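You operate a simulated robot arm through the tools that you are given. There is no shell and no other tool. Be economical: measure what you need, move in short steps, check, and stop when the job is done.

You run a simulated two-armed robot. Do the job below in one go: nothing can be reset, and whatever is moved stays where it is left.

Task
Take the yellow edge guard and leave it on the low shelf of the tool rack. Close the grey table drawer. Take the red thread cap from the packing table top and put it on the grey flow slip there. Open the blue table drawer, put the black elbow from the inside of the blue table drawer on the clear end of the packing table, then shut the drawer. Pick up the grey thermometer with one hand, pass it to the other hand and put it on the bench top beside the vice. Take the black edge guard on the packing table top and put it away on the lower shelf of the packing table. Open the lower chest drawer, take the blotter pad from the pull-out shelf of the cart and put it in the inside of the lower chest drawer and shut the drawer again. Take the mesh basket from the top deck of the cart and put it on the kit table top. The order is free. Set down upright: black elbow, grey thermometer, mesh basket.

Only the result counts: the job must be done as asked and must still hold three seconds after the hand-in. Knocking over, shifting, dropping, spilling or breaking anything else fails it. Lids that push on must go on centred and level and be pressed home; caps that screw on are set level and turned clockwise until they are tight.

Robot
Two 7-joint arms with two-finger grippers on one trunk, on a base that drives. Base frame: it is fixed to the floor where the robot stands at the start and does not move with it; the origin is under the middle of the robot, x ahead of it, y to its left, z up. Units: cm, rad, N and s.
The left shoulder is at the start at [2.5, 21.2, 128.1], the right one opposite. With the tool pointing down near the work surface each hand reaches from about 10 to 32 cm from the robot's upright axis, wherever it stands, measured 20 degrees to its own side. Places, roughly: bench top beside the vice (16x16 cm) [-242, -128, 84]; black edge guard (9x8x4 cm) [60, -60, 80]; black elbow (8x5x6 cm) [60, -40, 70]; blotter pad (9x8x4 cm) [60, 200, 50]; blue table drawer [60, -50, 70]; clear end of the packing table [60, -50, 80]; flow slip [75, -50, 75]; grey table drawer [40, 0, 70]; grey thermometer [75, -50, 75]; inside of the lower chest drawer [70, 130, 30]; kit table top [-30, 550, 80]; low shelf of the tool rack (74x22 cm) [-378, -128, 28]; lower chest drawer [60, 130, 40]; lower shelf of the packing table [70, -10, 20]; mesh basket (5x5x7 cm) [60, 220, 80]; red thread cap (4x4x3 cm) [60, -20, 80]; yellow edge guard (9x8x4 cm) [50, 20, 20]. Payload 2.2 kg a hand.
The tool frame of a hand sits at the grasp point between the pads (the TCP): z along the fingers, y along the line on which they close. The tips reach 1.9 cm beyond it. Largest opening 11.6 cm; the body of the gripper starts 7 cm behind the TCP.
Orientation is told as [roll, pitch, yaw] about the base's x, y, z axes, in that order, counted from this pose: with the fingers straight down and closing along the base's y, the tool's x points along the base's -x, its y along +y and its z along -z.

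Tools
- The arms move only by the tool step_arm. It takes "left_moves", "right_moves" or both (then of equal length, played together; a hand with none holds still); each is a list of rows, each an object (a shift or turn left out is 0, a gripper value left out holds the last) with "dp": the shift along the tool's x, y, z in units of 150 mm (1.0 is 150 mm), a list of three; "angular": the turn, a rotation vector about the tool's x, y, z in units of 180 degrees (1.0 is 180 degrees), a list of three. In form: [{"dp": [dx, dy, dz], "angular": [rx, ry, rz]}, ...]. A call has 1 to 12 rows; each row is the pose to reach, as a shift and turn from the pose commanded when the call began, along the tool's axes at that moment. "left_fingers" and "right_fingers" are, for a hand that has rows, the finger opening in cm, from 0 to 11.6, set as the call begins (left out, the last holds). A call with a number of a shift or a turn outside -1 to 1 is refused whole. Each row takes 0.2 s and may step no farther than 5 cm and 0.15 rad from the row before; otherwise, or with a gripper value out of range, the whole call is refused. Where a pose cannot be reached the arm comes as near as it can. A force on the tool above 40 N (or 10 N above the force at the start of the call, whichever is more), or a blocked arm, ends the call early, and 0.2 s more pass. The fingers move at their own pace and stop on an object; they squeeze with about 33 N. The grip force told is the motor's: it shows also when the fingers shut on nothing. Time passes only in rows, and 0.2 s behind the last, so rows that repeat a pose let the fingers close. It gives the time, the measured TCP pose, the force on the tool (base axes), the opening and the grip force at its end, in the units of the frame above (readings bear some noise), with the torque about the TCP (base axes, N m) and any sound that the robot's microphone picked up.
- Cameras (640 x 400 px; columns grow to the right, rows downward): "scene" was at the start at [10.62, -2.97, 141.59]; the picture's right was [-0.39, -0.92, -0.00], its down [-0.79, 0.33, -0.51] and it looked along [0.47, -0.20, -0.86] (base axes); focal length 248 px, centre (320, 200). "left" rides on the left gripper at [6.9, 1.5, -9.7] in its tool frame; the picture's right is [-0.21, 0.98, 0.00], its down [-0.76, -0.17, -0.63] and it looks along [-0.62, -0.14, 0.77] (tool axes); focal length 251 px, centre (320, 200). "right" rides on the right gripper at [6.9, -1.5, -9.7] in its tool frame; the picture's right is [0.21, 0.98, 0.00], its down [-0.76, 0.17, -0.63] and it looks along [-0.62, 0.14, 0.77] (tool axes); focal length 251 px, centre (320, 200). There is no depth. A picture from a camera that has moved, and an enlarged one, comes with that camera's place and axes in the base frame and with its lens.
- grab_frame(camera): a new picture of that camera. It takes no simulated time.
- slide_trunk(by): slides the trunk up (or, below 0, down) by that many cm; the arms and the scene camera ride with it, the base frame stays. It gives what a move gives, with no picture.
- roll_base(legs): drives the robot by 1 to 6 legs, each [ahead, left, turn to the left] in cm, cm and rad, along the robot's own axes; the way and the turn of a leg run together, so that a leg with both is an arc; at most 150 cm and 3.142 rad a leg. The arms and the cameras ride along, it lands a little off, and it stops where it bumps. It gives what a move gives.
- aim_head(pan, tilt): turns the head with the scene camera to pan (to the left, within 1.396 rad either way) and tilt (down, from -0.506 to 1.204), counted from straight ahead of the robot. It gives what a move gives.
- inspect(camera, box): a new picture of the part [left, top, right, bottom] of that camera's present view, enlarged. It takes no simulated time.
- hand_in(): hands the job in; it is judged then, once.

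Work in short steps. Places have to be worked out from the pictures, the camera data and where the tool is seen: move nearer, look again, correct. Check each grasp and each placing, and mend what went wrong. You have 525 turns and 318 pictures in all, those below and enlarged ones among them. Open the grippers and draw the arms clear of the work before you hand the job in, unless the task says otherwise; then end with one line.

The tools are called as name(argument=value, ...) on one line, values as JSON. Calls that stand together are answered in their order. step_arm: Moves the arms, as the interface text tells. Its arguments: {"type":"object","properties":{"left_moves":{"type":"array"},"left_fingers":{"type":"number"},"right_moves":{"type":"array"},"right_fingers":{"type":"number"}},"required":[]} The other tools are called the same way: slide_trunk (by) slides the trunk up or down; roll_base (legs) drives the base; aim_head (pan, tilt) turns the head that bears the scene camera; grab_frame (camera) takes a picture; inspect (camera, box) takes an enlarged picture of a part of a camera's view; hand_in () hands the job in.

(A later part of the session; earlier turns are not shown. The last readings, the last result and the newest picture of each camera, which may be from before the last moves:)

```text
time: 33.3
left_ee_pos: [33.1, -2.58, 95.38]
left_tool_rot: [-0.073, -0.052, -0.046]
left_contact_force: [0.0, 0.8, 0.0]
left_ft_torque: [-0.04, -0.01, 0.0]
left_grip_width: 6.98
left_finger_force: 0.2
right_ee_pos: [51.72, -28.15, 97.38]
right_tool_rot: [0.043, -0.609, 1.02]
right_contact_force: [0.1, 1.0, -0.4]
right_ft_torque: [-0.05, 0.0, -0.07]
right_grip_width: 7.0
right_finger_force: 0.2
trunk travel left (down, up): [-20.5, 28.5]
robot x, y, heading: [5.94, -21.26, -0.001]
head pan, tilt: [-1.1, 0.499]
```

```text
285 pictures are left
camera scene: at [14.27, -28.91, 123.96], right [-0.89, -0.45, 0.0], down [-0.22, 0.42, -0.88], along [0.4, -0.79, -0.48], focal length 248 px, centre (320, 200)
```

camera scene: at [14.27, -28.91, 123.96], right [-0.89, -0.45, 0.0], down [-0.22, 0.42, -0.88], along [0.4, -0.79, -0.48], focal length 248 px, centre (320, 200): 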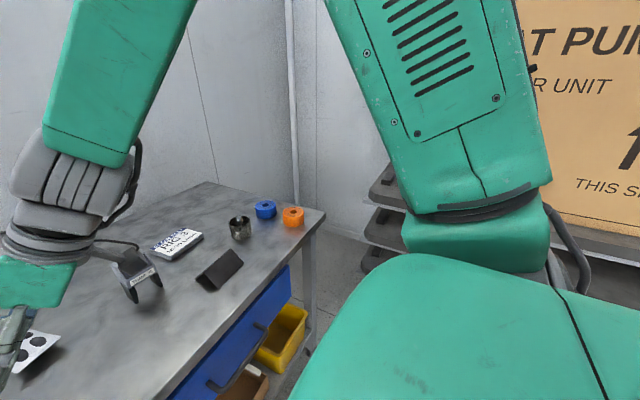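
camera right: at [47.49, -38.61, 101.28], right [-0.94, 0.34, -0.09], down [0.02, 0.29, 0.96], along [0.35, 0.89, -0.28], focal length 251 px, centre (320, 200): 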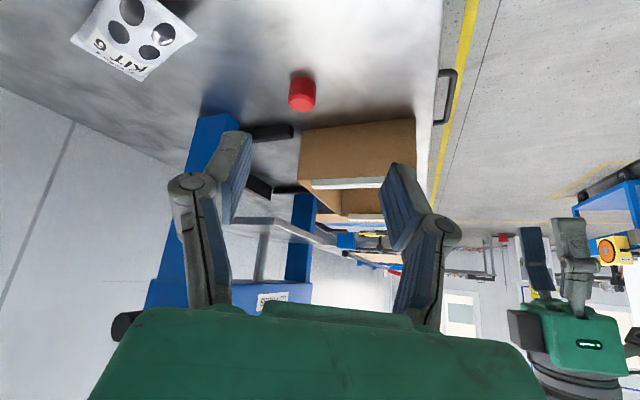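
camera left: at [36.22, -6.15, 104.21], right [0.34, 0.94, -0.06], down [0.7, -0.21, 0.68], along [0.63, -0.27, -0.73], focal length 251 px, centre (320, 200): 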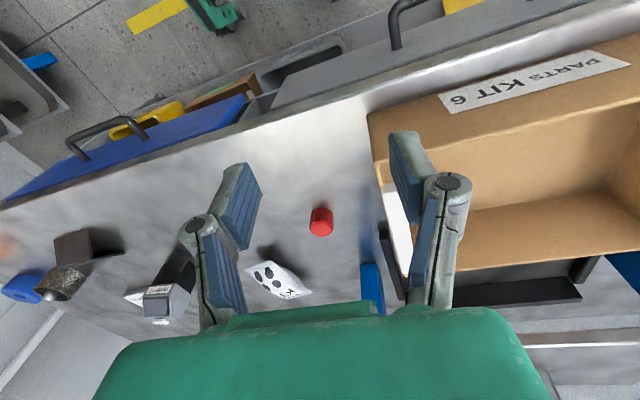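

Cap seen at about (59.3,−16.6). I slide in along the tool axis 10 cm, then look.

step_arm(right_moves=[{"dp": [-0.07, -0.01, 0.17]}, {"dp": [-0.13, -0.02, 0.34]}, {"dp": [-0.2, -0.027, 0.5]}, {"dp": [-0.2, -0.027, 0.67]}, {"dp": [-0.2, -0.027, 0.67]}])

grab_frame(camera="right")

aim_head(pan=0, tilt=0.8)

grab_frame(camera="scene")

```text
time: 34.5
left_ee_pos: [33.3, -5.12, 95.69]
left_tool_rot: [-0.05, -0.056, -0.048]
left_contact_force: [0.0, -0.1, 0.7]
left_ft_torque: [0.03, 0.01, 0.0]
left_grip_width: 6.98
left_finger_force: 0.1
right_ee_pos: [56.15, -23.86, 91.07]
right_tool_rot: [0.062, -0.629, 1.004]
right_contact_force: [0.4, -0.7, -0.1]
right_ft_torque: [0.05, -0.01, -0.01]
right_grip_width: 6.99
right_finger_force: 0.0
trunk travel left (down, up): [-20.5, 28.5]
robot x, y, heading: [5.76, -21.8, -0.006]
head pan, tilt: [-1.1, 0.499]
```

```text
284 pictures are left
camera right: at [51.91, -34.38, 94.63], right [-0.93, 0.35, -0.08], down [0.02, 0.27, 0.96], along [0.36, 0.9, -0.26], focal length 251 px, centre (320, 200)
```

right: 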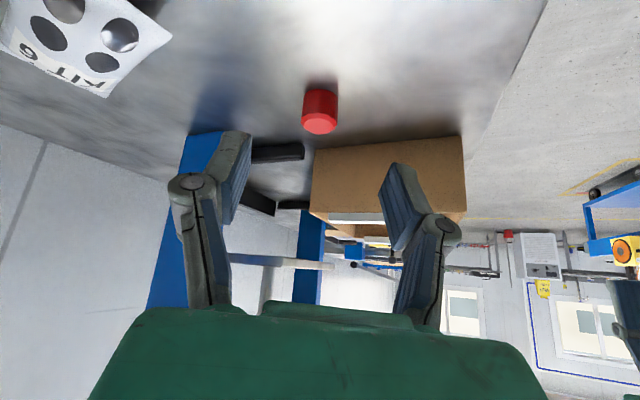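

```text
time: 35.8
left_ee_pos: [33.34, -2.37, 95.26]
left_tool_rot: [-0.074, -0.053, -0.044]
left_contact_force: [-0.4, 0.8, 0.2]
left_ft_torque: [-0.04, -0.02, -0.01]
left_grip_width: 7.0
left_finger_force: 0.1
right_ee_pos: [56.15, -21.16, 91.01]
right_tool_rot: [0.042, -0.608, 1.019]
right_contact_force: [-0.3, 0.9, -0.5]
right_ft_torque: [-0.04, 0.0, -0.04]
right_grip_width: 6.99
right_finger_force: 0.1
trunk travel left (down, up): [-20.5, 28.5]
robot x, y, heading: [5.96, -21.52, -0.003]
head pan, tilt: [0.0, 0.799]
```

```text
283 pictures are left
camera scene: at [18.32, -20.15, 121.3], right [0.0, -1.0, 0.01], down [-0.72, -0.01, -0.7], along [0.7, -0.01, -0.72], focal length 248 px, centre (320, 200)
```

scene: 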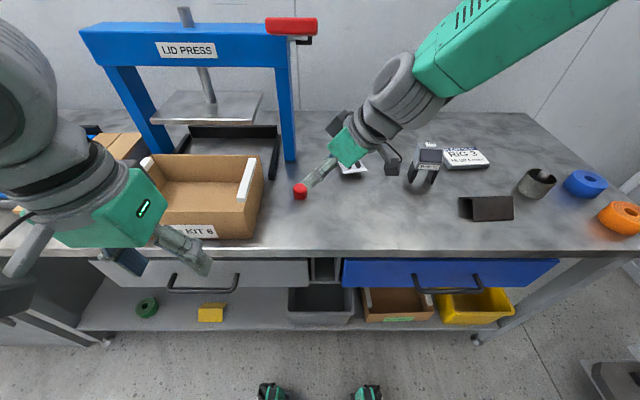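

The body sways ~2.7 cm and settles in about a second. The hand is lined up; I slide the remaining 10 cm slowly and then wait.

step_arm(right_moves=[{"dp": [0, 0, 0.1]}, {"dp": [0, -0.01, 0.2]}, {"dp": [0, -0.02, 0.3]}, {"dp": [0, -0.02, 0.4]}, {"dp": [0, -0.02, 0.46]}, {"dp": [0, -0.02, 0.46]}, {"dp": [0, -0.02, 0.46]}, {"dp": [0, -0.02, 0.46]}, {"dp": [0, -0.02, 0.46]}])

grab_frame(camera="right")

inspect(camera="scene", box=[240, 120, 400, 220])

```text
time: 37.8
left_ee_pos: [33.42, -5.11, 95.66]
left_tool_rot: [-0.053, -0.052, -0.047]
left_contact_force: [-0.3, -0.8, -0.5]
left_ft_torque: [0.0, 0.06, 0.01]
left_grip_width: 7.0
left_finger_force: 0.0
right_ee_pos: [57.97, -20.42, 85.33]
right_tool_rot: [0.059, -0.627, 1.003]
right_contact_force: [0.4, -1.2, -1.3]
right_ft_torque: [0.04, -0.01, 0.0]
right_grip_width: 6.99
right_finger_force: 0.2
trunk travel left (down, up): [-20.5, 28.5]
robot x, y, heading: [6.81, -22.25, -0.004]
head pan, tilt: [0.0, 0.799]
```

```text
282 pictures are left
camera right: at [53.72, -30.89, 88.9], right [-0.93, 0.35, -0.08], down [0.02, 0.27, 0.96], along [0.36, 0.9, -0.26], focal length 251 px, centre (320, 200)
```

right: 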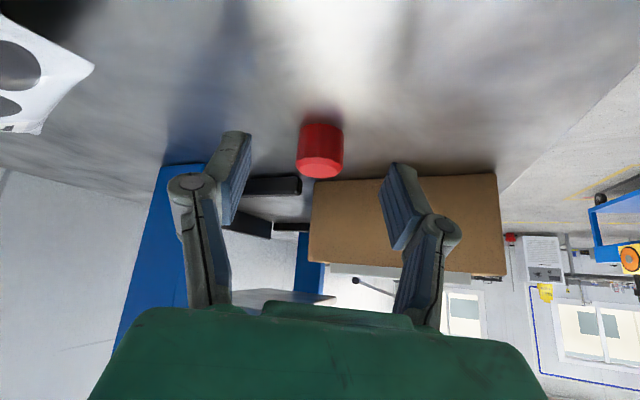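

```text
4.00 times, centred on (320, 170) of scene
camera zoom: at [18.38, -22.11, 121.3], right [0.0, -1.0, 0.0], down [-0.72, 0.0, -0.69], along [0.69, 0.0, -0.72], focal length 992 px, centre (320, 320)
```

zoom: 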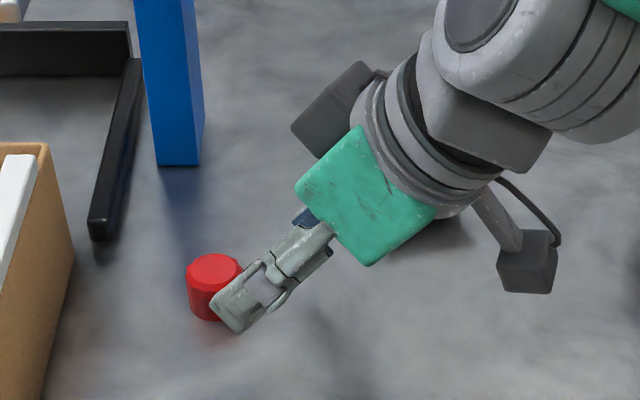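

I wait a moment to see whether the lean settles back.

step_arm(right_moves=[{"dp": [0, 0, 0]}, {"dp": [0, 0, 0]}, {"dp": [0, 0, 0]}, {"dp": [0, 0, 0]}, {"dp": [0, 0, 0]}])

```text
time: 39.0
left_ee_pos: [33.37, -3.84, 95.48]
left_tool_rot: [-0.061, -0.053, -0.045]
left_contact_force: [-0.6, 0.8, 0.4]
left_ft_torque: [-0.04, -0.01, -0.02]
left_grip_width: 6.98
left_finger_force: 0.1
right_ee_pos: [57.87, -19.26, 85.27]
right_tool_rot: [0.053, -0.619, 1.013]
right_contact_force: [0.1, 0.8, -0.2]
right_ft_torque: [0.01, -0.01, 0.01]
right_grip_width: 7.0
right_finger_force: 0.0
trunk travel left (down, up): [-20.5, 28.5]
robot x, y, heading: [5.93, -21.73, -0.001]
head pan, tilt: [0.0, 0.799]
```

It is a slow, weakly damped rocking; I wait longer for it to die down.

step_arm(right_moves=[{"dp": [0, 0, 0]}, {"dp": [0, 0, 0]}, {"dp": [0, 0, 0]}, {"dp": [0, 0, 0]}, {"dp": [0, 0, 0]}, {"dp": [0, 0, 0]}, {"dp": [0, 0, 0]}, {"dp": [0, 0, 0]}, {"dp": [0, 0, 0]}, {"dp": [0, 0, 0]}, {"dp": [0, 0, 0]}, {"dp": [0, 0, 0]}])

step_arm(right_moves=[{"dp": [0, 0, 0]}, {"dp": [0, 0, 0]}, {"dp": [0, 0, 0]}, {"dp": [0, 0, 0]}, {"dp": [0, 0, 0]}, {"dp": [0, 0, 0]}])

step_arm(right_moves=[{"dp": [0, 0, 0]}, {"dp": [0, 0, 0]}, {"dp": [0, 0, 0]}, {"dp": [0, 0, 0]}])

```text
time: 41.6
left_ee_pos: [33.44, -3.62, 95.49]
left_tool_rot: [-0.065, -0.051, -0.045]
left_contact_force: [-0.2, 0.3, 0.5]
left_ft_torque: [-0.02, -0.01, 0.0]
left_grip_width: 6.97
left_finger_force: 0.0
right_ee_pos: [57.9, -18.86, 85.25]
right_tool_rot: [0.05, -0.615, 1.013]
right_contact_force: [0.7, 0.5, 1.0]
right_ft_torque: [-0.02, 0.0, -0.01]
right_grip_width: 7.0
right_finger_force: 0.1
trunk travel left (down, up): [-20.5, 28.5]
robot x, y, heading: [6.15, -22.02, -0.004]
head pan, tilt: [0.0, 0.799]
```

```text
time: 43.0
left_ee_pos: [33.33, -4.52, 95.61]
left_tool_rot: [-0.057, -0.052, -0.046]
left_contact_force: [-1.4, -1.5, 0.4]
left_ft_torque: [0.05, 0.03, -0.01]
left_grip_width: 7.01
left_finger_force: 0.2
right_ee_pos: [57.89, -19.8, 85.28]
right_tool_rot: [0.058, -0.622, 1.009]
right_contact_force: [-0.3, 1.2, -0.3]
right_ft_torque: [0.01, 0.02, 0.02]
right_grip_width: 6.99
right_finger_force: 0.1
trunk travel left (down, up): [-20.5, 28.5]
robot x, y, heading: [5.96, -22.02, -0.006]
head pan, tilt: [0.0, 0.799]
```

```text
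time: 44.0
left_ee_pos: [33.45, -4.12, 95.52]
left_tool_rot: [-0.058, -0.054, -0.045]
left_contact_force: [-0.3, -0.4, -1.0]
left_ft_torque: [0.01, -0.03, 0.0]
left_grip_width: 6.99
left_finger_force: 0.0
right_ee_pos: [57.94, -19.62, 85.33]
right_tool_rot: [0.056, -0.62, 1.01]
right_contact_force: [-0.3, 0.2, -0.2]
right_ft_torque: [-0.01, 0.01, -0.02]
right_grip_width: 7.0
right_finger_force: 0.0
trunk travel left (down, up): [-20.5, 28.5]
robot x, y, heading: [5.84, -22.03, -0.0]
head pan, tilt: [0.0, 0.799]
```

Rocking has damped; TCP (57.9,−19.5,85.3). I move the last 4 cm slowly onto the cap with waits.

step_arm(right_moves=[{"dp": [-0.01, 0.003, 0.04]}, {"dp": [-0.02, 0.007, 0.08]}, {"dp": [-0.03, 0.01, 0.12]}, {"dp": [-0.04, 0.013, 0.16]}, {"dp": [-0.055, 0.017, 0.2]}, {"dp": [-0.07, 0.02, 0.24]}, {"dp": [-0.07, 0.02, 0.24]}, {"dp": [-0.07, 0.02, 0.24]}, {"dp": [-0.07, 0.02, 0.24]}, {"dp": [-0.07, 0.02, 0.24]}, {"dp": [-0.07, 0.02, 0.24]}])

grab_frame(camera="right")

inspect(camera="scene", box=[240, 120, 400, 220])

```text
time: 46.4
left_ee_pos: [33.42, -4.16, 95.48]
left_tool_rot: [-0.061, -0.051, -0.045]
left_contact_force: [-0.3, 0.0, 0.1]
left_ft_torque: [-0.02, -0.02, 0.0]
left_grip_width: 6.99
left_finger_force: 0.0
right_ee_pos: [59.3, -16.49, 83.07]
right_tool_rot: [0.054, -0.619, 1.011]
right_contact_force: [-0.2, 0.0, -0.8]
right_ft_torque: [-0.03, -0.01, 0.02]
right_grip_width: 6.99
right_finger_force: 0.0
trunk travel left (down, up): [-20.5, 28.5]
robot x, y, heading: [6.04, -21.91, -0.005]
head pan, tilt: [0.0, 0.799]
```

```text
280 pictures are left
camera right: at [55.05, -26.99, 86.78], right [-0.94, 0.34, -0.08], down [0.02, 0.28, 0.96], along [0.35, 0.9, -0.27], focal length 251 px, centre (320, 200)
```

right: 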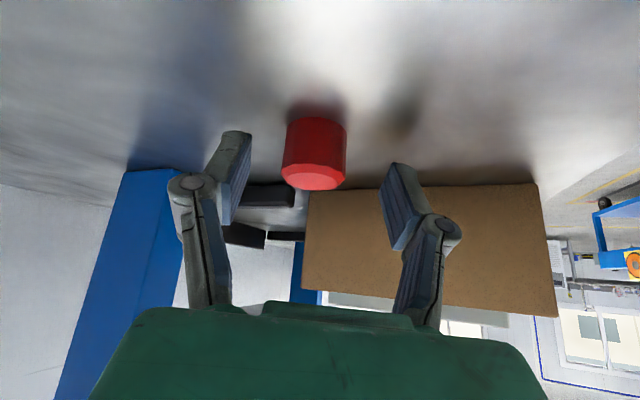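

```text
4.00 times, centred on (320, 170) of scene
camera zoom: at [18.37, -21.75, 121.3], right [0.0, -1.0, 0.0], down [-0.72, 0.0, -0.69], along [0.69, 0.0, -0.72], focal length 992 px, centre (320, 320)
```

zoom: 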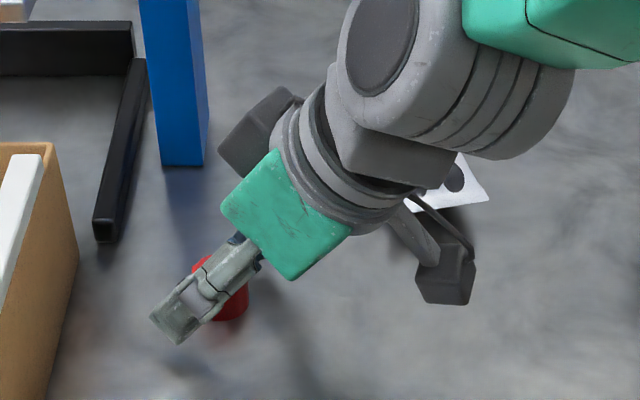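

Cap lies between the fingers by the numbers. I drop half a centimetre and close.

step_arm(right_moves=[{"dp": [0.019, 0, 0.027]}, {"dp": [0.019, 0, 0.027]}])

step_arm(right_moves=[{"dp": [0, 0, 0]}, {"dp": [0, 0, 0]}, {"dp": [0, 0, 0]}, {"dp": [0, 0, 0]}], right_fingers=0)

grab_frame(camera="right")

```text
time: 47.0
left_ee_pos: [33.45, -4.11, 95.62]
left_tool_rot: [-0.062, -0.052, -0.046]
left_contact_force: [1.0, 0.7, -0.1]
left_ft_torque: [-0.02, -0.02, 0.0]
left_grip_width: 6.99
left_finger_force: 0.0
right_ee_pos: [59.07, -16.49, 82.68]
right_tool_rot: [0.052, -0.62, 1.011]
right_contact_force: [0.5, -0.1, 0.3]
right_ft_torque: [0.01, -0.04, 0.0]
right_grip_width: 7.0
right_finger_force: 0.0
trunk travel left (down, up): [-20.5, 28.5]
robot x, y, heading: [6.24, -21.83, -0.003]
head pan, tilt: [0.0, 0.799]
```

```text
time: 48.0
left_ee_pos: [33.41, -4.09, 95.56]
left_tool_rot: [-0.061, -0.053, -0.045]
left_contact_force: [0.1, -0.8, -0.1]
left_ft_torque: [0.02, -0.03, 0.0]
left_grip_width: 6.98
left_finger_force: 0.1
right_ee_pos: [59.2, -16.55, 82.6]
right_tool_rot: [0.054, -0.619, 1.01]
right_contact_force: [-0.1, 0.7, 0.9]
right_ft_torque: [-0.01, -0.01, 0.0]
right_grip_width: 2.94
right_finger_force: 33.2
trunk travel left (down, up): [-20.5, 28.5]
robot x, y, heading: [6.32, -22.09, -0.004]
head pan, tilt: [0.0, 0.799]
```

```text
278 pictures are left
camera right: at [54.94, -27.01, 86.37], right [-0.94, 0.34, -0.08], down [0.02, 0.28, 0.96], along [0.35, 0.9, -0.26], focal length 251 px, centre (320, 200)
```

right: 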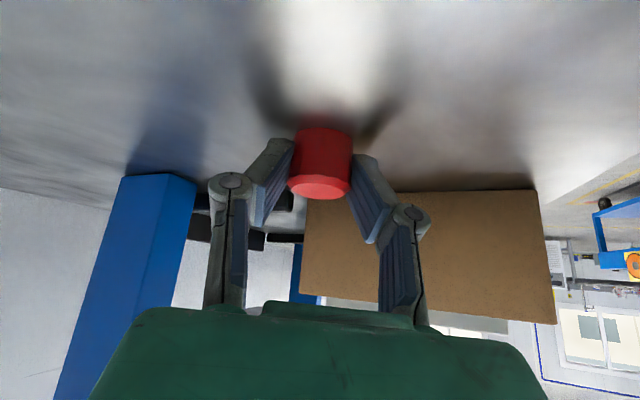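

Cap gripped (2.94 cm). I lift it straight up and draw back along the approach line.

step_arm(right_moves=[{"dp": [-0.04, 0, -0.055]}, {"dp": [-0.08, 0, -0.11]}, {"dp": [-0.113, 0, -0.165]}, {"dp": [-0.113, 0, -0.3]}, {"dp": [-0.113, 0, -0.45]}, {"dp": [-0.113, 0, -0.6]}, {"dp": [-0.113, 0, -0.8]}, {"dp": [-0.113, 0, -0.95]}, {"dp": [-0.113, 0, -0.95]}, {"dp": [-0.113, 0, -0.95]}])

grab_frame(camera="scene")

```text
time: 50.2
left_ee_pos: [33.31, -4.16, 95.56]
left_tool_rot: [-0.06, -0.053, -0.045]
left_contact_force: [-0.8, -0.9, 0.4]
left_ft_torque: [-0.01, 0.02, -0.01]
left_grip_width: 6.97
left_finger_force: 0.1
right_ee_pos: [56.33, -22.94, 95.17]
right_tool_rot: [0.054, -0.621, 1.008]
right_contact_force: [0.2, 0.2, 0.3]
right_ft_torque: [0.02, -0.02, -0.01]
right_grip_width: 2.98
right_finger_force: 33.2
trunk travel left (down, up): [-20.5, 28.5]
robot x, y, heading: [6.04, -21.68, 0.0]
head pan, tilt: [0.0, 0.799]
```

```text
277 pictures are left
camera scene: at [18.32, -21.81, 121.31], right [0.0, -1.0, 0.0], down [-0.72, 0.0, -0.7], along [0.7, 0.0, -0.72], focal length 248 px, centre (320, 200)
```

scene: 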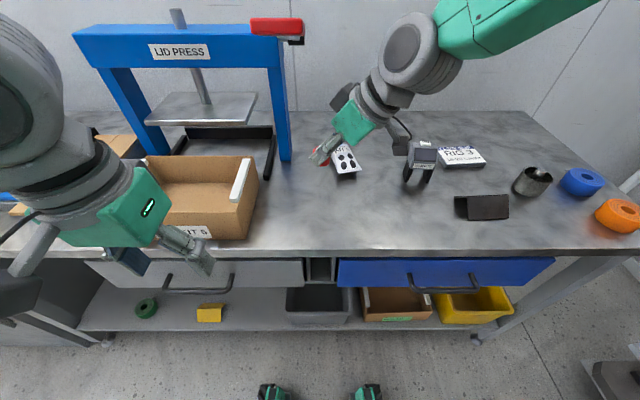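

Steady. I raise it and yaw the hand back to about 0 while keeping the lean, so the cap stays level.

step_arm(right_moves=[{"dp": [-0.03, 0, -0.045], "angular": [0.0244, 0, 0.0356]}, {"dp": [-0.06, 0, -0.09], "angular": [0.0489, 0, 0.0713]}, {"dp": [-0.1, 0, -0.14], "angular": [0.0733, 0, 0.107]}, {"dp": [-0.13, 0, -0.19], "angular": [0.0977, 0, 0.1426]}, {"dp": [-0.16, 0, -0.235], "angular": [0.122, 0, 0.178]}, {"dp": [-0.195, 0, -0.28], "angular": [0.1466, 0, 0.214]}, {"dp": [-0.226, 0, -0.33], "angular": [0.171, 0, 0.2495]}, {"dp": [-0.226, 0, -0.33], "angular": [0.171, 0, 0.2495]}])

roll_base(legs=[[0, -28, 0]])

grab_frame(camera="scene")

grab_frame(camera="right")

```text
time: 52.0
left_ee_pos: [33.4, -4.21, 95.59]
left_tool_rot: [-0.058, -0.053, -0.044]
left_contact_force: [-0.7, -1.1, 0.5]
left_ft_torque: [0.01, -0.02, 0.0]
left_grip_width: 6.99
left_finger_force: 0.0
right_ee_pos: [56.56, -23.24, 101.55]
right_tool_rot: [0.072, -0.576, 0.041]
right_contact_force: [-0.3, -0.7, 0.0]
right_ft_torque: [0.04, 0.0, -0.01]
right_grip_width: 2.93
right_finger_force: 32.6
trunk travel left (down, up): [-20.5, 28.5]
robot x, y, heading: [6.17, -21.83, 0.004]
head pan, tilt: [0.0, 0.799]
```

```text
time: 54.0
left_ee_pos: [33.28, -30.17, 95.28]
left_tool_rot: [-0.074, -0.053, -0.049]
left_contact_force: [0.3, -0.7, -0.6]
left_ft_torque: [0.04, 0.01, 0.02]
left_grip_width: 6.99
left_finger_force: 0.0
right_ee_pos: [56.35, -49.17, 101.81]
right_tool_rot: [0.058, -0.579, 0.05]
right_contact_force: [-0.7, 1.3, -0.3]
right_ft_torque: [-0.06, -0.06, -0.02]
right_grip_width: 2.99
right_finger_force: 33.4
trunk travel left (down, up): [-20.5, 28.5]
robot x, y, heading: [5.84, -49.0, -0.01]
head pan, tilt: [0.0, 0.799]
```

```text
276 pictures are left
camera scene: at [18.24, -46.75, 121.52], right [0.08, -1.0, 0.01], down [-0.7, -0.06, -0.71], along [0.71, 0.04, -0.7], focal length 248 px, centre (320, 200)
```

scene: 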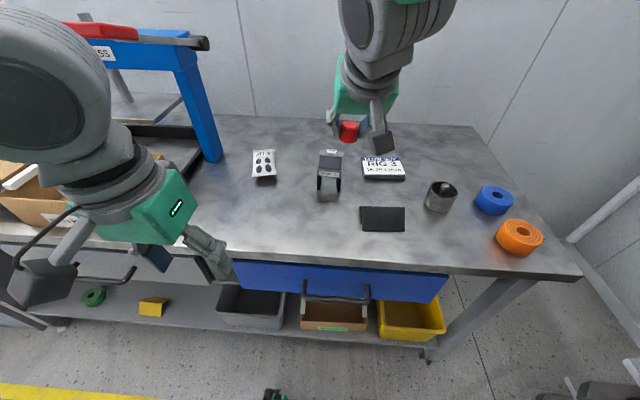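

```text
275 pictures are left
camera right: at [45.43, -51.77, 105.91], right [-0.26, 0.96, -0.07], down [0.28, 0.14, 0.95], along [0.93, 0.23, -0.3], focal length 251 px, centre (320, 200)
```

right: 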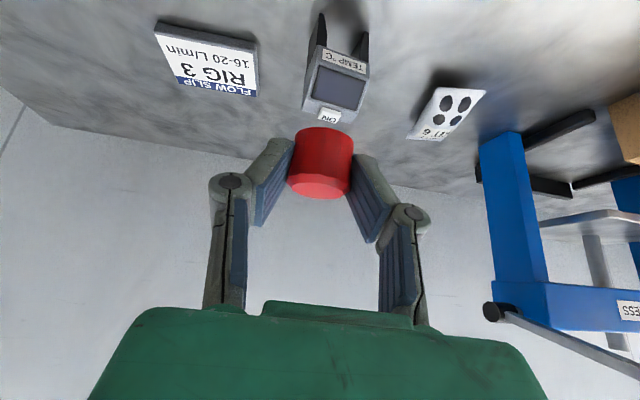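

Slip centre computed again at (71.9,−60). I carry the cap over it at height, in small steps.

step_arm(right_moves=[{"dp": [-0.1, -0.096, 0.066]}, {"dp": [-0.2, -0.19, 0.13]}, {"dp": [-0.3, -0.29, 0.2]}, {"dp": [-0.4, -0.385, 0.26]}, {"dp": [-0.5, -0.48, 0.33]}, {"dp": [-0.6, -0.58, 0.395]}, {"dp": [-0.7, -0.67, 0.46]}, {"dp": [-0.8, -0.77, 0.527]}, {"dp": [-0.8, -0.77, 0.527]}, {"dp": [-0.8, -0.77, 0.527]}, {"dp": [-0.8, -0.77, 0.527]}, {"dp": [-0.8, -0.77, 0.527]}])

grab_frame(camera="right")

grab_frame(camera="scene")

```text
time: 56.6
left_ee_pos: [33.14, -30.79, 95.52]
left_tool_rot: [-0.069, -0.053, -0.051]
left_contact_force: [0.2, 0.1, 0.0]
left_ft_torque: [0.01, -0.02, 0.03]
left_grip_width: 6.99
left_finger_force: 0.0
right_ee_pos: [71.6, -60.3, 101.36]
right_tool_rot: [0.067, -0.581, 0.045]
right_contact_force: [0.1, 0.5, -0.3]
right_ft_torque: [-0.04, 0.02, -0.02]
right_grip_width: 2.98
right_finger_force: 32.8
trunk travel left (down, up): [-20.5, 28.5]
robot x, y, heading: [5.97, -49.03, -0.006]
head pan, tilt: [0.0, 0.799]
```

```text
274 pictures are left
camera right: at [60.59, -62.84, 105.42], right [-0.26, 0.96, -0.06], down [0.27, 0.14, 0.95], along [0.93, 0.23, -0.3], focal length 251 px, centre (320, 200)
```

right: 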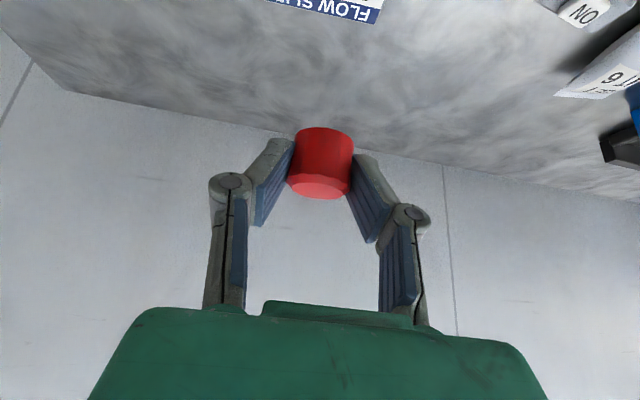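

```text
273 pictures are left
camera scene: at [18.21, -48.14, 121.3], right [-0.01, -1.0, 0.01], down [-0.72, 0.0, -0.69], along [0.69, -0.01, -0.72], focal length 248 px, centre (320, 200)
```

scene: 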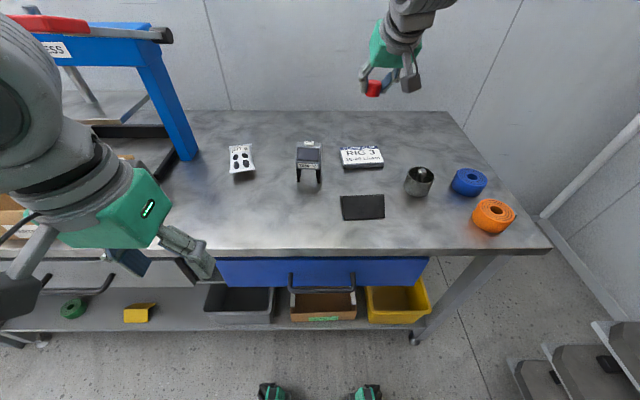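

Over the slip. I lower the cap straight down about 13 cm.

step_arm(right_moves=[{"dp": [0.06, 0.01, 0.09]}, {"dp": [0.12, 0.02, 0.18]}, {"dp": [0.18, 0.02, 0.27]}, {"dp": [0.24, 0.02, 0.365]}, {"dp": [0.3, 0.02, 0.455]}, {"dp": [0.36, 0.02, 0.545]}, {"dp": [0.42, 0.02, 0.635]}, {"dp": [0.47, 0.02, 0.715]}, {"dp": [0.47, 0.02, 0.715]}, {"dp": [0.47, 0.02, 0.715]}, {"dp": [0.47, 0.02, 0.715]}])

grab_frame(camera="right")

inspect(camera="scene", box=[280, 100, 440, 200])

```text
time: 59.0
left_ee_pos: [33.23, -31.34, 95.57]
left_tool_rot: [-0.063, -0.053, -0.049]
left_contact_force: [0.3, 0.2, -1.0]
left_ft_torque: [-0.01, -0.01, 0.02]
left_grip_width: 6.99
left_finger_force: 0.0
right_ee_pos: [71.54, -59.72, 88.42]
right_tool_rot: [0.071, -0.581, 0.042]
right_contact_force: [-0.2, 0.0, 0.2]
right_ft_torque: [0.01, 0.0, -0.02]
right_grip_width: 2.99
right_finger_force: 33.1
trunk travel left (down, up): [-20.5, 28.5]
robot x, y, heading: [5.76, -49.03, -0.006]
head pan, tilt: [0.0, 0.799]
```

```text
272 pictures are left
camera right: at [60.57, -62.34, 92.43], right [-0.26, 0.96, -0.06], down [0.27, 0.13, 0.95], along [0.93, 0.23, -0.3], focal length 251 px, centre (320, 200)
```

right: 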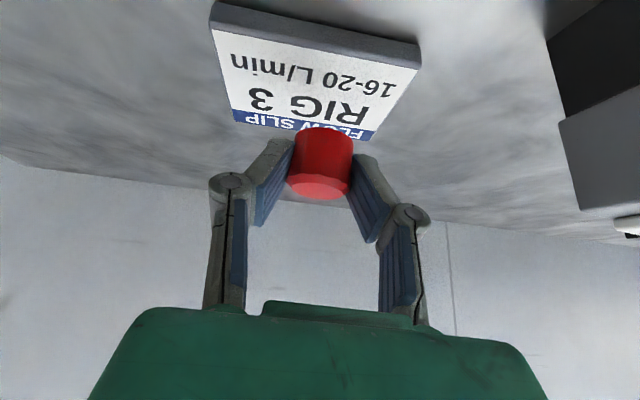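

```text
4.00 times, centred on (360, 150) of scene
camera zoom: at [18.24, -48.88, 121.3], right [-0.01, -1.0, 0.0], down [-0.72, 0.0, -0.69], along [0.69, -0.01, -0.72], focal length 992 px, centre (160, 400)
```

zoom: 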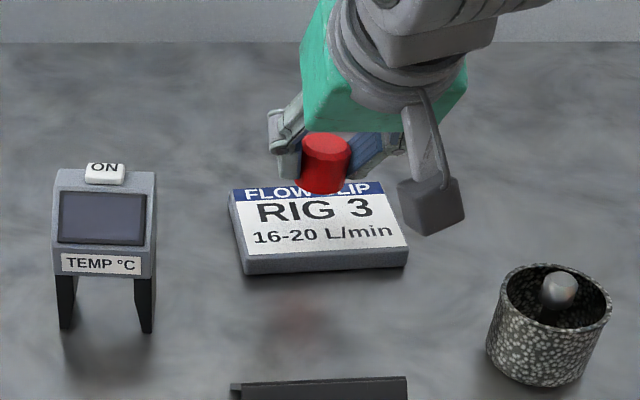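

Cap is centred over the slip (top z≈82). I descend 3 cm, then feel for contact in small steps.

step_arm(right_moves=[{"dp": [0.035, 0, 0.1]}, {"dp": [0.07, 0, 0.19]}, {"dp": [0.07, 0, 0.19]}, {"dp": [0.07, 0, 0.19]}])

step_arm(right_moves=[{"dp": [0.01, 0, 0.017]}, {"dp": [0.02, 0, 0.033]}, {"dp": [0.02, 0, 0.033]}])

inspect(camera="scene", box=[280, 100, 440, 200])

```text
time: 60.0
left_ee_pos: [33.17, -31.44, 95.6]
left_tool_rot: [-0.064, -0.054, -0.052]
left_contact_force: [-1.0, 0.2, 0.5]
left_ft_torque: [0.01, 0.0, -0.02]
left_grip_width: 7.01
left_finger_force: 0.0
right_ee_pos: [72.13, -59.56, 85.35]
right_tool_rot: [0.072, -0.581, 0.041]
right_contact_force: [-0.2, 0.0, -0.9]
right_ft_torque: [-0.02, 0.04, 0.01]
right_grip_width: 2.96
right_finger_force: 33.5
trunk travel left (down, up): [-20.5, 28.5]
robot x, y, heading: [5.45, -49.19, -0.009]
head pan, tilt: [0.0, 0.799]
```

```text
time: 60.8
left_ee_pos: [33.14, -31.54, 95.53]
left_tool_rot: [-0.061, -0.053, -0.05]
left_contact_force: [0.4, -0.4, 0.1]
left_ft_torque: [-0.01, 0.02, -0.04]
left_grip_width: 6.99
left_finger_force: 0.0
right_ee_pos: [72.14, -59.58, 84.71]
right_tool_rot: [0.074, -0.582, 0.042]
right_contact_force: [-0.7, 0.3, 0.0]
right_ft_torque: [0.03, 0.0, -0.02]
right_grip_width: 3.0
right_finger_force: 33.6
trunk travel left (down, up): [-20.5, 28.5]
robot x, y, heading: [5.92, -49.23, -0.004]
head pan, tilt: [0.0, 0.799]
```

```text
4.00 times, centred on (360, 150) of scene
camera zoom: at [18.24, -49.06, 121.3], right [-0.01, -1.0, 0.0], down [-0.72, 0.0, -0.69], along [0.69, -0.01, -0.72], focal length 992 px, centre (160, 400)
```

zoom: 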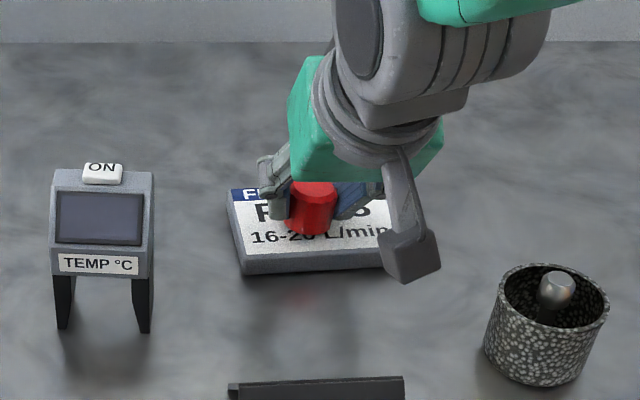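

Cap hangs just above the slip centre. I lower in 3 mm steps until contact shows.

step_arm(right_moves=[{"dp": [0.01, 0, 0.017]}, {"dp": [0.01, 0, 0.017]}])

step_arm(right_moves=[{"dp": [0.01, 0, 0.017]}, {"dp": [0.01, 0, 0.017]}])

step_arm(right_moves=[{"dp": [0.01, 0, 0.017]}, {"dp": [0.01, 0, 0.017]}])

```text
time: 61.4
left_ee_pos: [33.22, -31.57, 95.65]
left_tool_rot: [-0.061, -0.054, -0.052]
left_contact_force: [0.1, -0.2, 0.4]
left_ft_torque: [-0.01, 0.0, 0.01]
left_grip_width: 7.01
left_finger_force: 0.1
right_ee_pos: [72.21, -59.64, 84.53]
right_tool_rot: [0.072, -0.58, 0.042]
right_contact_force: [0.4, 0.5, 0.1]
right_ft_torque: [0.06, -0.05, 0.0]
right_grip_width: 2.98
right_finger_force: 32.4
trunk travel left (down, up): [-20.5, 28.5]
robot x, y, heading: [5.78, -49.35, -0.009]
head pan, tilt: [0.0, 0.799]
```

```text
time: 62.0
left_ee_pos: [33.12, -31.52, 95.59]
left_tool_rot: [-0.061, -0.054, -0.05]
left_contact_force: [0.2, 0.2, -0.6]
left_ft_torque: [0.0, -0.02, -0.01]
left_grip_width: 6.99
left_finger_force: 0.0
right_ee_pos: [72.22, -59.54, 84.36]
right_tool_rot: [0.073, -0.585, 0.042]
right_contact_force: [0.3, 0.2, 4.8]
right_ft_torque: [-0.02, -0.07, 0.0]
right_grip_width: 2.99
right_finger_force: 32.8
trunk travel left (down, up): [-20.5, 28.5]
robot x, y, heading: [5.95, -49.47, -0.011]
head pan, tilt: [0.0, 0.799]
```

```text
time: 62.6
left_ee_pos: [33.04, -31.41, 95.65]
left_tool_rot: [-0.062, -0.057, -0.051]
left_contact_force: [-0.5, -0.4, 0.1]
left_ft_torque: [-0.03, 0.0, 0.02]
left_grip_width: 6.99
left_finger_force: 0.1
right_ee_pos: [72.13, -59.44, 84.22]
right_tool_rot: [0.072, -0.588, 0.043]
right_contact_force: [1.6, -0.3, 18.3]
right_ft_torque: [-0.15, -0.32, 0.0]
right_grip_width: 2.97
right_finger_force: 33.2
trunk travel left (down, up): [-20.5, 28.5]
robot x, y, heading: [6.11, -49.03, -0.009]
head pan, tilt: [0.0, 0.799]
```

Contact at 18 N: I open to 5 cm and let it settle, then draw back along the tool axis.

step_arm(right_moves=[{"dp": [0, 0, -0.007]}, {"dp": [0, 0, -0.007]}], right_fingers=6)

step_arm(right_moves=[{"dp": [-0.02, 0, -0.12]}, {"dp": [-0.04, 0, -0.24]}, {"dp": [-0.06, 0, -0.4]}, {"dp": [-0.1, 0, -0.55]}, {"dp": [-0.1, 0, -0.7]}, {"dp": [-0.1, 0, -0.85]}, {"dp": [-0.1, 0, -1.0]}, {"dp": [-0.1, 0, -1.0]}])

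inspect(camera="scene", box=[280, 100, 440, 200])

```text
time: 63.2
left_ee_pos: [33.09, -31.5, 95.59]
left_tool_rot: [-0.061, -0.055, -0.05]
left_contact_force: [0.8, 0.7, 0.4]
left_ft_torque: [0.03, -0.02, -0.01]
left_grip_width: 7.01
left_finger_force: 0.1
right_ee_pos: [72.1, -59.69, 83.89]
right_tool_rot: [0.074, -0.579, 0.042]
right_contact_force: [-0.6, 0.0, 2.0]
right_ft_torque: [0.0, 0.01, 0.01]
right_grip_width: 6.1
right_finger_force: 0.0
trunk travel left (down, up): [-20.5, 28.5]
robot x, y, heading: [5.95, -48.85, -0.012]
head pan, tilt: [0.0, 0.799]
```

```text
time: 65.0
left_ee_pos: [33.19, -31.43, 95.6]
left_tool_rot: [-0.061, -0.053, -0.051]
left_contact_force: [0.4, 0.2, 0.8]
left_ft_torque: [-0.01, -0.03, 0.02]
left_grip_width: 6.98
left_finger_force: 0.1
right_ee_pos: [65.24, -60.9, 97.22]
right_tool_rot: [0.073, -0.58, 0.041]
right_contact_force: [-0.2, 0.2, -0.5]
right_ft_torque: [0.04, 0.0, 0.01]
right_grip_width: 5.98
right_finger_force: 0.0
trunk travel left (down, up): [-20.5, 28.5]
robot x, y, heading: [5.94, -49.53, -0.01]
head pan, tilt: [0.0, 0.799]
```

```text
4.00 times, centred on (360, 150) of scene
camera zoom: at [18.24, -49.1, 121.3], right [-0.01, -1.0, 0.0], down [-0.72, 0.01, -0.69], along [0.69, -0.01, -0.72], focal length 992 px, centre (160, 400)
```

zoom: 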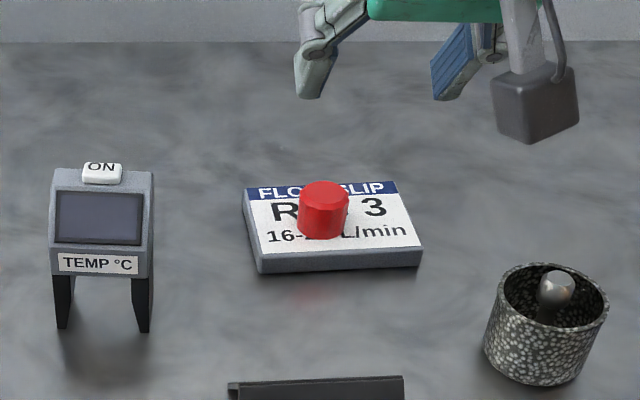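

Cap stands on the slip. Next I look closely at the black guard and, on the shelf, the yellow one.

inspect(camera="scene", box=[320, 170, 448, 250])

inspect(camera="scene", box=[20, 260, 340, 400])

```text
5.00 times, centred on (384, 210) of scene
camera zoom: at [18.24, -49.1, 121.3], right [-0.01, -1.0, 0.0], down [-0.72, 0.01, -0.69], along [0.69, -0.01, -0.72], focal length 1240 px, centre (0, 150)
```

zoom: 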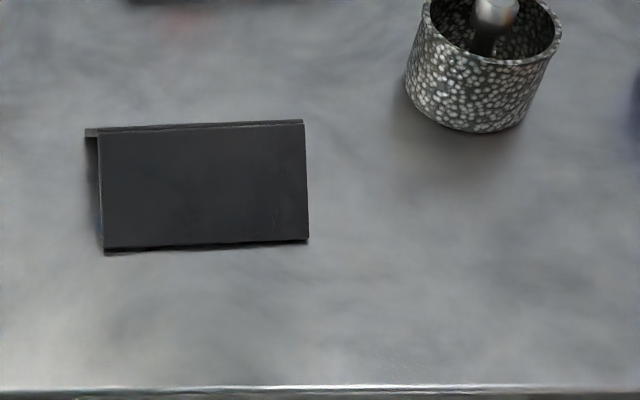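

```text
2.00 times, centred on (180, 330) of scene
camera zoom: at [18.24, -49.1, 121.3], right [-0.01, -1.0, 0.0], down [-0.72, 0.01, -0.69], along [0.69, -0.01, -0.72], focal length 496 px, centre (600, -60)
```

zoom: 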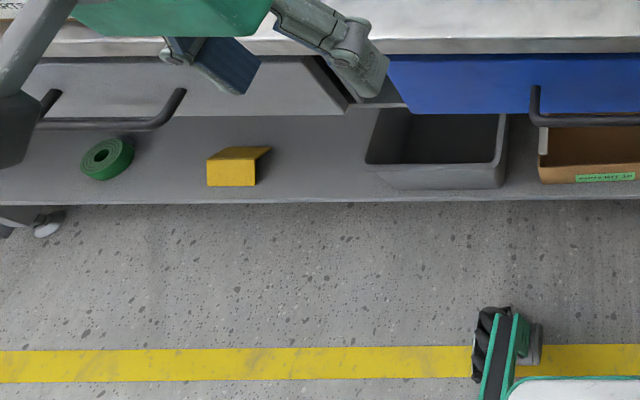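

Black guard is a tent with its ridge along y at x≈55.3, y centre −58.3, ridge z≈84. The leaning right hand suits it: I move it above, level the roll, and open to 10.8.

step_arm(right_moves=[{"dp": [0.16, 0.05, -0.05], "angular": [0.0048, 0, -0.0032]}, {"dp": [0.33, 0.1, -0.1], "angular": [0.0097, 0, -0.0063]}, {"dp": [0.5, 0.15, -0.15], "angular": [0.0146, 0, -0.0095]}, {"dp": [0.655, 0.2, -0.19], "angular": [0.0194, 0.001, -0.0127]}, {"dp": [0.655, 0.2, -0.19], "angular": [0.0194, 0.001, -0.0127]}, {"dp": [0.655, 0.2, -0.19], "angular": [0.0194, 0.001, -0.0127]}], right_fingers=10.8)

grab_frame(camera="right")

```text
time: 66.4
left_ee_pos: [33.17, -31.36, 95.6]
left_tool_rot: [-0.06, -0.054, -0.051]
left_contact_force: [-0.2, -0.1, 0.7]
left_ft_torque: [0.0, 0.05, 0.0]
left_grip_width: 6.99
left_finger_force: 0.1
right_ee_pos: [55.39, -58.58, 94.91]
right_tool_rot: [0.009, -0.581, 0.069]
right_contact_force: [-0.2, 0.5, 0.1]
right_ft_torque: [-0.03, -0.03, 0.01]
right_grip_width: 10.81
right_finger_force: 0.2
trunk travel left (down, up): [-20.5, 28.5]
robot x, y, heading: [5.53, -48.86, -0.007]
head pan, tilt: [0.0, 0.799]
```

```text
266 pictures are left
camera right: at [44.42, -60.88, 99.12], right [-0.25, 0.96, -0.11], down [0.27, 0.18, 0.95], along [0.93, 0.21, -0.31], focal length 251 px, centre (320, 200)
```

right: 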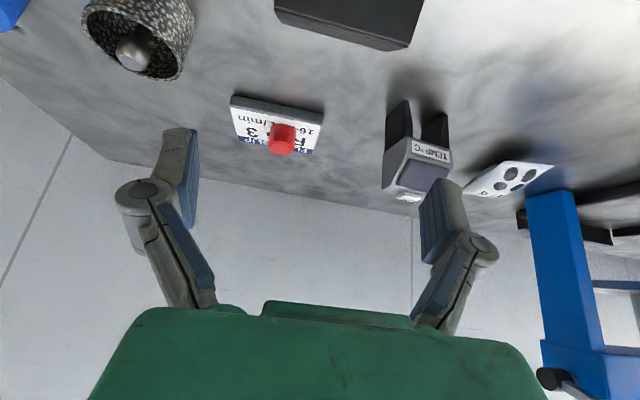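

Descending straight over the guard to z≈83.

step_arm(right_moves=[{"dp": [0.06, 0.003, 0.095]}, {"dp": [0.125, 0.006, 0.19]}, {"dp": [0.19, 0.01, 0.285]}, {"dp": [0.25, 0.013, 0.38]}, {"dp": [0.31, 0.016, 0.475]}, {"dp": [0.37, 0.02, 0.57]}, {"dp": [0.43, 0.02, 0.655]}, {"dp": [0.43, 0.02, 0.655]}, {"dp": [0.43, 0.02, 0.655]}])

inspect(camera="scene", box=[300, 150, 460, 250])

grab_frame(camera="right")

```text
time: 68.4
left_ee_pos: [33.02, -31.47, 95.62]
left_tool_rot: [-0.061, -0.053, -0.052]
left_contact_force: [-0.2, -0.1, -1.2]
left_ft_torque: [-0.02, -0.04, 0.02]
left_grip_width: 6.97
left_finger_force: 0.1
right_ee_pos: [55.07, -58.39, 82.74]
right_tool_rot: [-0.014, -0.577, 0.087]
right_contact_force: [-0.2, 0.5, -0.6]
right_ft_torque: [0.0, 0.02, 0.0]
right_grip_width: 10.81
right_finger_force: 0.1
right hand out of reach, approached as far as the arm can: row 2, 3, 4
trunk travel left (down, up): [-20.5, 28.5]
robot x, y, heading: [6.05, -49.25, -0.014]
head pan, tilt: [0.0, 0.799]
```

```text
4.00 times, centred on (380, 200) of scene
camera zoom: at [18.2, -49.1, 121.31], right [-0.01, -1.0, 0.0], down [-0.72, 0.01, -0.69], along [0.69, -0.01, -0.72], focal length 992 px, centre (80, 200)
```

zoom: 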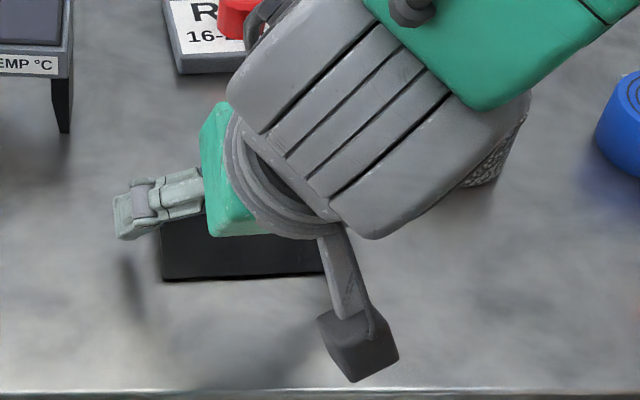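

```text
264 pictures are left
camera right: at [44.04, -60.66, 86.98], right [-0.26, 0.96, -0.13], down [0.27, 0.2, 0.94], along [0.93, 0.21, -0.31], focal length 251 px, centre (320, 200)
```

right: 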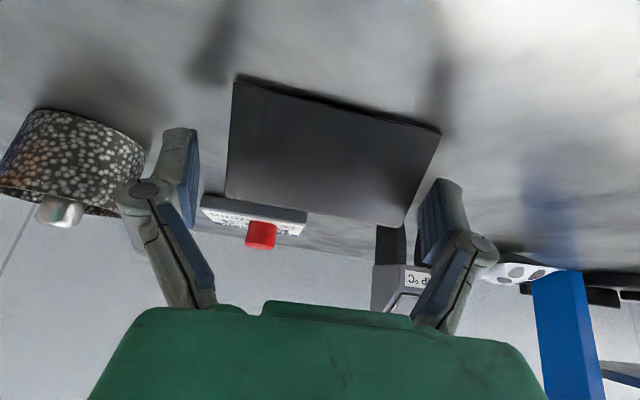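

Guard is centred between the fingers; I close on its ends.

step_arm(right_moves=[{"dp": [0, 0, 0]}, {"dp": [0, 0, 0]}, {"dp": [0, 0, 0]}, {"dp": [0, 0, 0]}], right_fingers=5)

grab_frame(camera="right")

```text
time: 69.4
left_ee_pos: [33.24, -31.51, 95.66]
left_tool_rot: [-0.061, -0.055, -0.05]
left_contact_force: [1.3, -0.9, -0.2]
left_ft_torque: [0.0, 0.0, 0.0]
left_grip_width: 6.98
left_finger_force: 0.0
right_ee_pos: [55.04, -58.45, 82.84]
right_tool_rot: [-0.015, -0.578, 0.09]
right_contact_force: [0.0, -1.5, 3.7]
right_ft_torque: [-0.19, -0.09, 0.02]
right_grip_width: 8.83
right_finger_force: 32.9
trunk travel left (down, up): [-20.5, 28.5]
robot x, y, heading: [6.31, -49.28, -0.01]
head pan, tilt: [0.0, 0.799]
```

```text
263 pictures are left
camera right: at [44.03, -60.66, 87.01], right [-0.26, 0.96, -0.13], down [0.27, 0.2, 0.94], along [0.93, 0.21, -0.31], focal length 251 px, centre (320, 200)
```

right: 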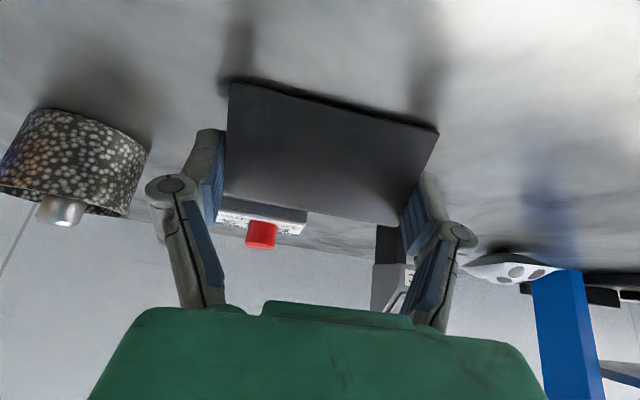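

Gripped at 8.83. I lift it straight up 12 cm.

step_arm(right_moves=[{"dp": [-0.06, 0, -0.09]}, {"dp": [-0.12, 0, -0.18]}, {"dp": [-0.18, 0, -0.27]}, {"dp": [-0.24, 0, -0.36]}, {"dp": [-0.3, 0, -0.45]}, {"dp": [-0.36, 0, -0.55]}, {"dp": [-0.43, 0, -0.655]}, {"dp": [-0.43, 0, -0.655]}])

roll_base(legs=[[-30, 0, 0], [0, 64, 0]])

aim_head(pan=0, tilt=0.7)

grab_frame(camera="scene")

grab_frame(camera="right")

```text
time: 71.2
left_ee_pos: [33.27, -31.39, 95.51]
left_tool_rot: [-0.061, -0.053, -0.051]
left_contact_force: [0.0, 0.8, 0.1]
left_ft_torque: [0.01, 0.03, 0.01]
left_grip_width: 6.97
left_finger_force: 0.0
right_ee_pos: [55.4, -58.13, 94.55]
right_tool_rot: [-0.015, -0.579, 0.088]
right_contact_force: [-0.8, -0.6, -0.6]
right_ft_torque: [0.04, 0.03, 0.0]
right_grip_width: 8.78
right_finger_force: 33.5
trunk travel left (down, up): [-20.5, 28.5]
robot x, y, heading: [5.89, -49.28, -0.007]
head pan, tilt: [0.0, 0.799]
```

```text
time: 76.3
left_ee_pos: [3.93, 31.9, 95.73]
left_tool_rot: [-0.054, -0.055, -0.049]
left_contact_force: [-0.2, 0.4, 0.8]
left_ft_torque: [0.05, 0.02, 0.0]
left_grip_width: 6.96
left_finger_force: 0.2
right_ee_pos: [26.23, 5.15, 94.51]
right_tool_rot: [-0.005, -0.579, 0.085]
right_contact_force: [-0.3, -0.3, -0.7]
right_ft_torque: [0.04, 0.03, 0.04]
right_grip_width: 8.78
right_finger_force: 33.3
trunk travel left (down, up): [-20.5, 28.5]
robot x, y, heading: [-23.16, 14.69, -0.009]
head pan, tilt: [0.0, 0.799]
```

```text
time: 77.0
left_ee_pos: [3.76, 32.35, 95.61]
left_tool_rot: [-0.059, -0.055, -0.048]
left_contact_force: [0.1, 0.2, -1.0]
left_ft_torque: [0.01, 0.02, -0.04]
left_grip_width: 6.99
left_finger_force: 0.1
right_ee_pos: [26.05, 5.58, 94.66]
right_tool_rot: [-0.011, -0.581, 0.088]
right_contact_force: [0.3, -0.6, 0.7]
right_ft_torque: [-0.02, 0.0, -0.04]
right_grip_width: 8.73
right_finger_force: 32.8
trunk travel left (down, up): [-20.5, 28.5]
robot x, y, heading: [-23.22, 15.02, -0.004]
head pan, tilt: [0.0, 0.7]
```

```text
262 pictures are left
camera scene: at [-10.61, 15.0, 122.13], right [-0.01, -1.0, 0.0], down [-0.65, 0.0, -0.76], along [0.76, -0.01, -0.65], focal length 248 px, centre (320, 200)
```

scene: 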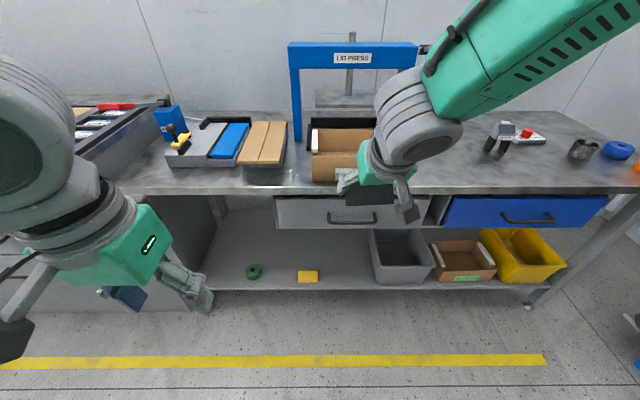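

```text
261 pictures are left
camera right: at [15.08, 3.29, 98.89], right [-0.26, 0.96, -0.13], down [0.27, 0.2, 0.94], along [0.93, 0.21, -0.31], focal length 251 px, centre (320, 200)
```

right: 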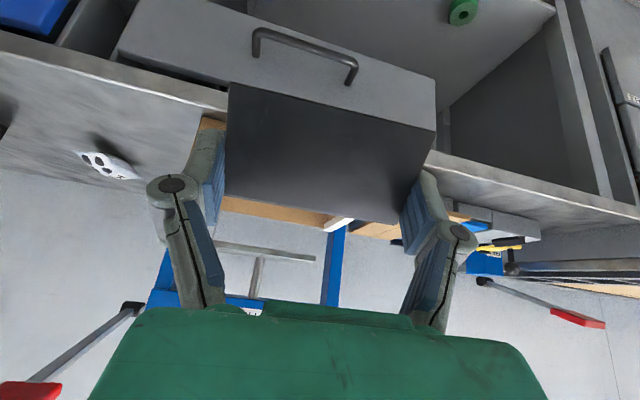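

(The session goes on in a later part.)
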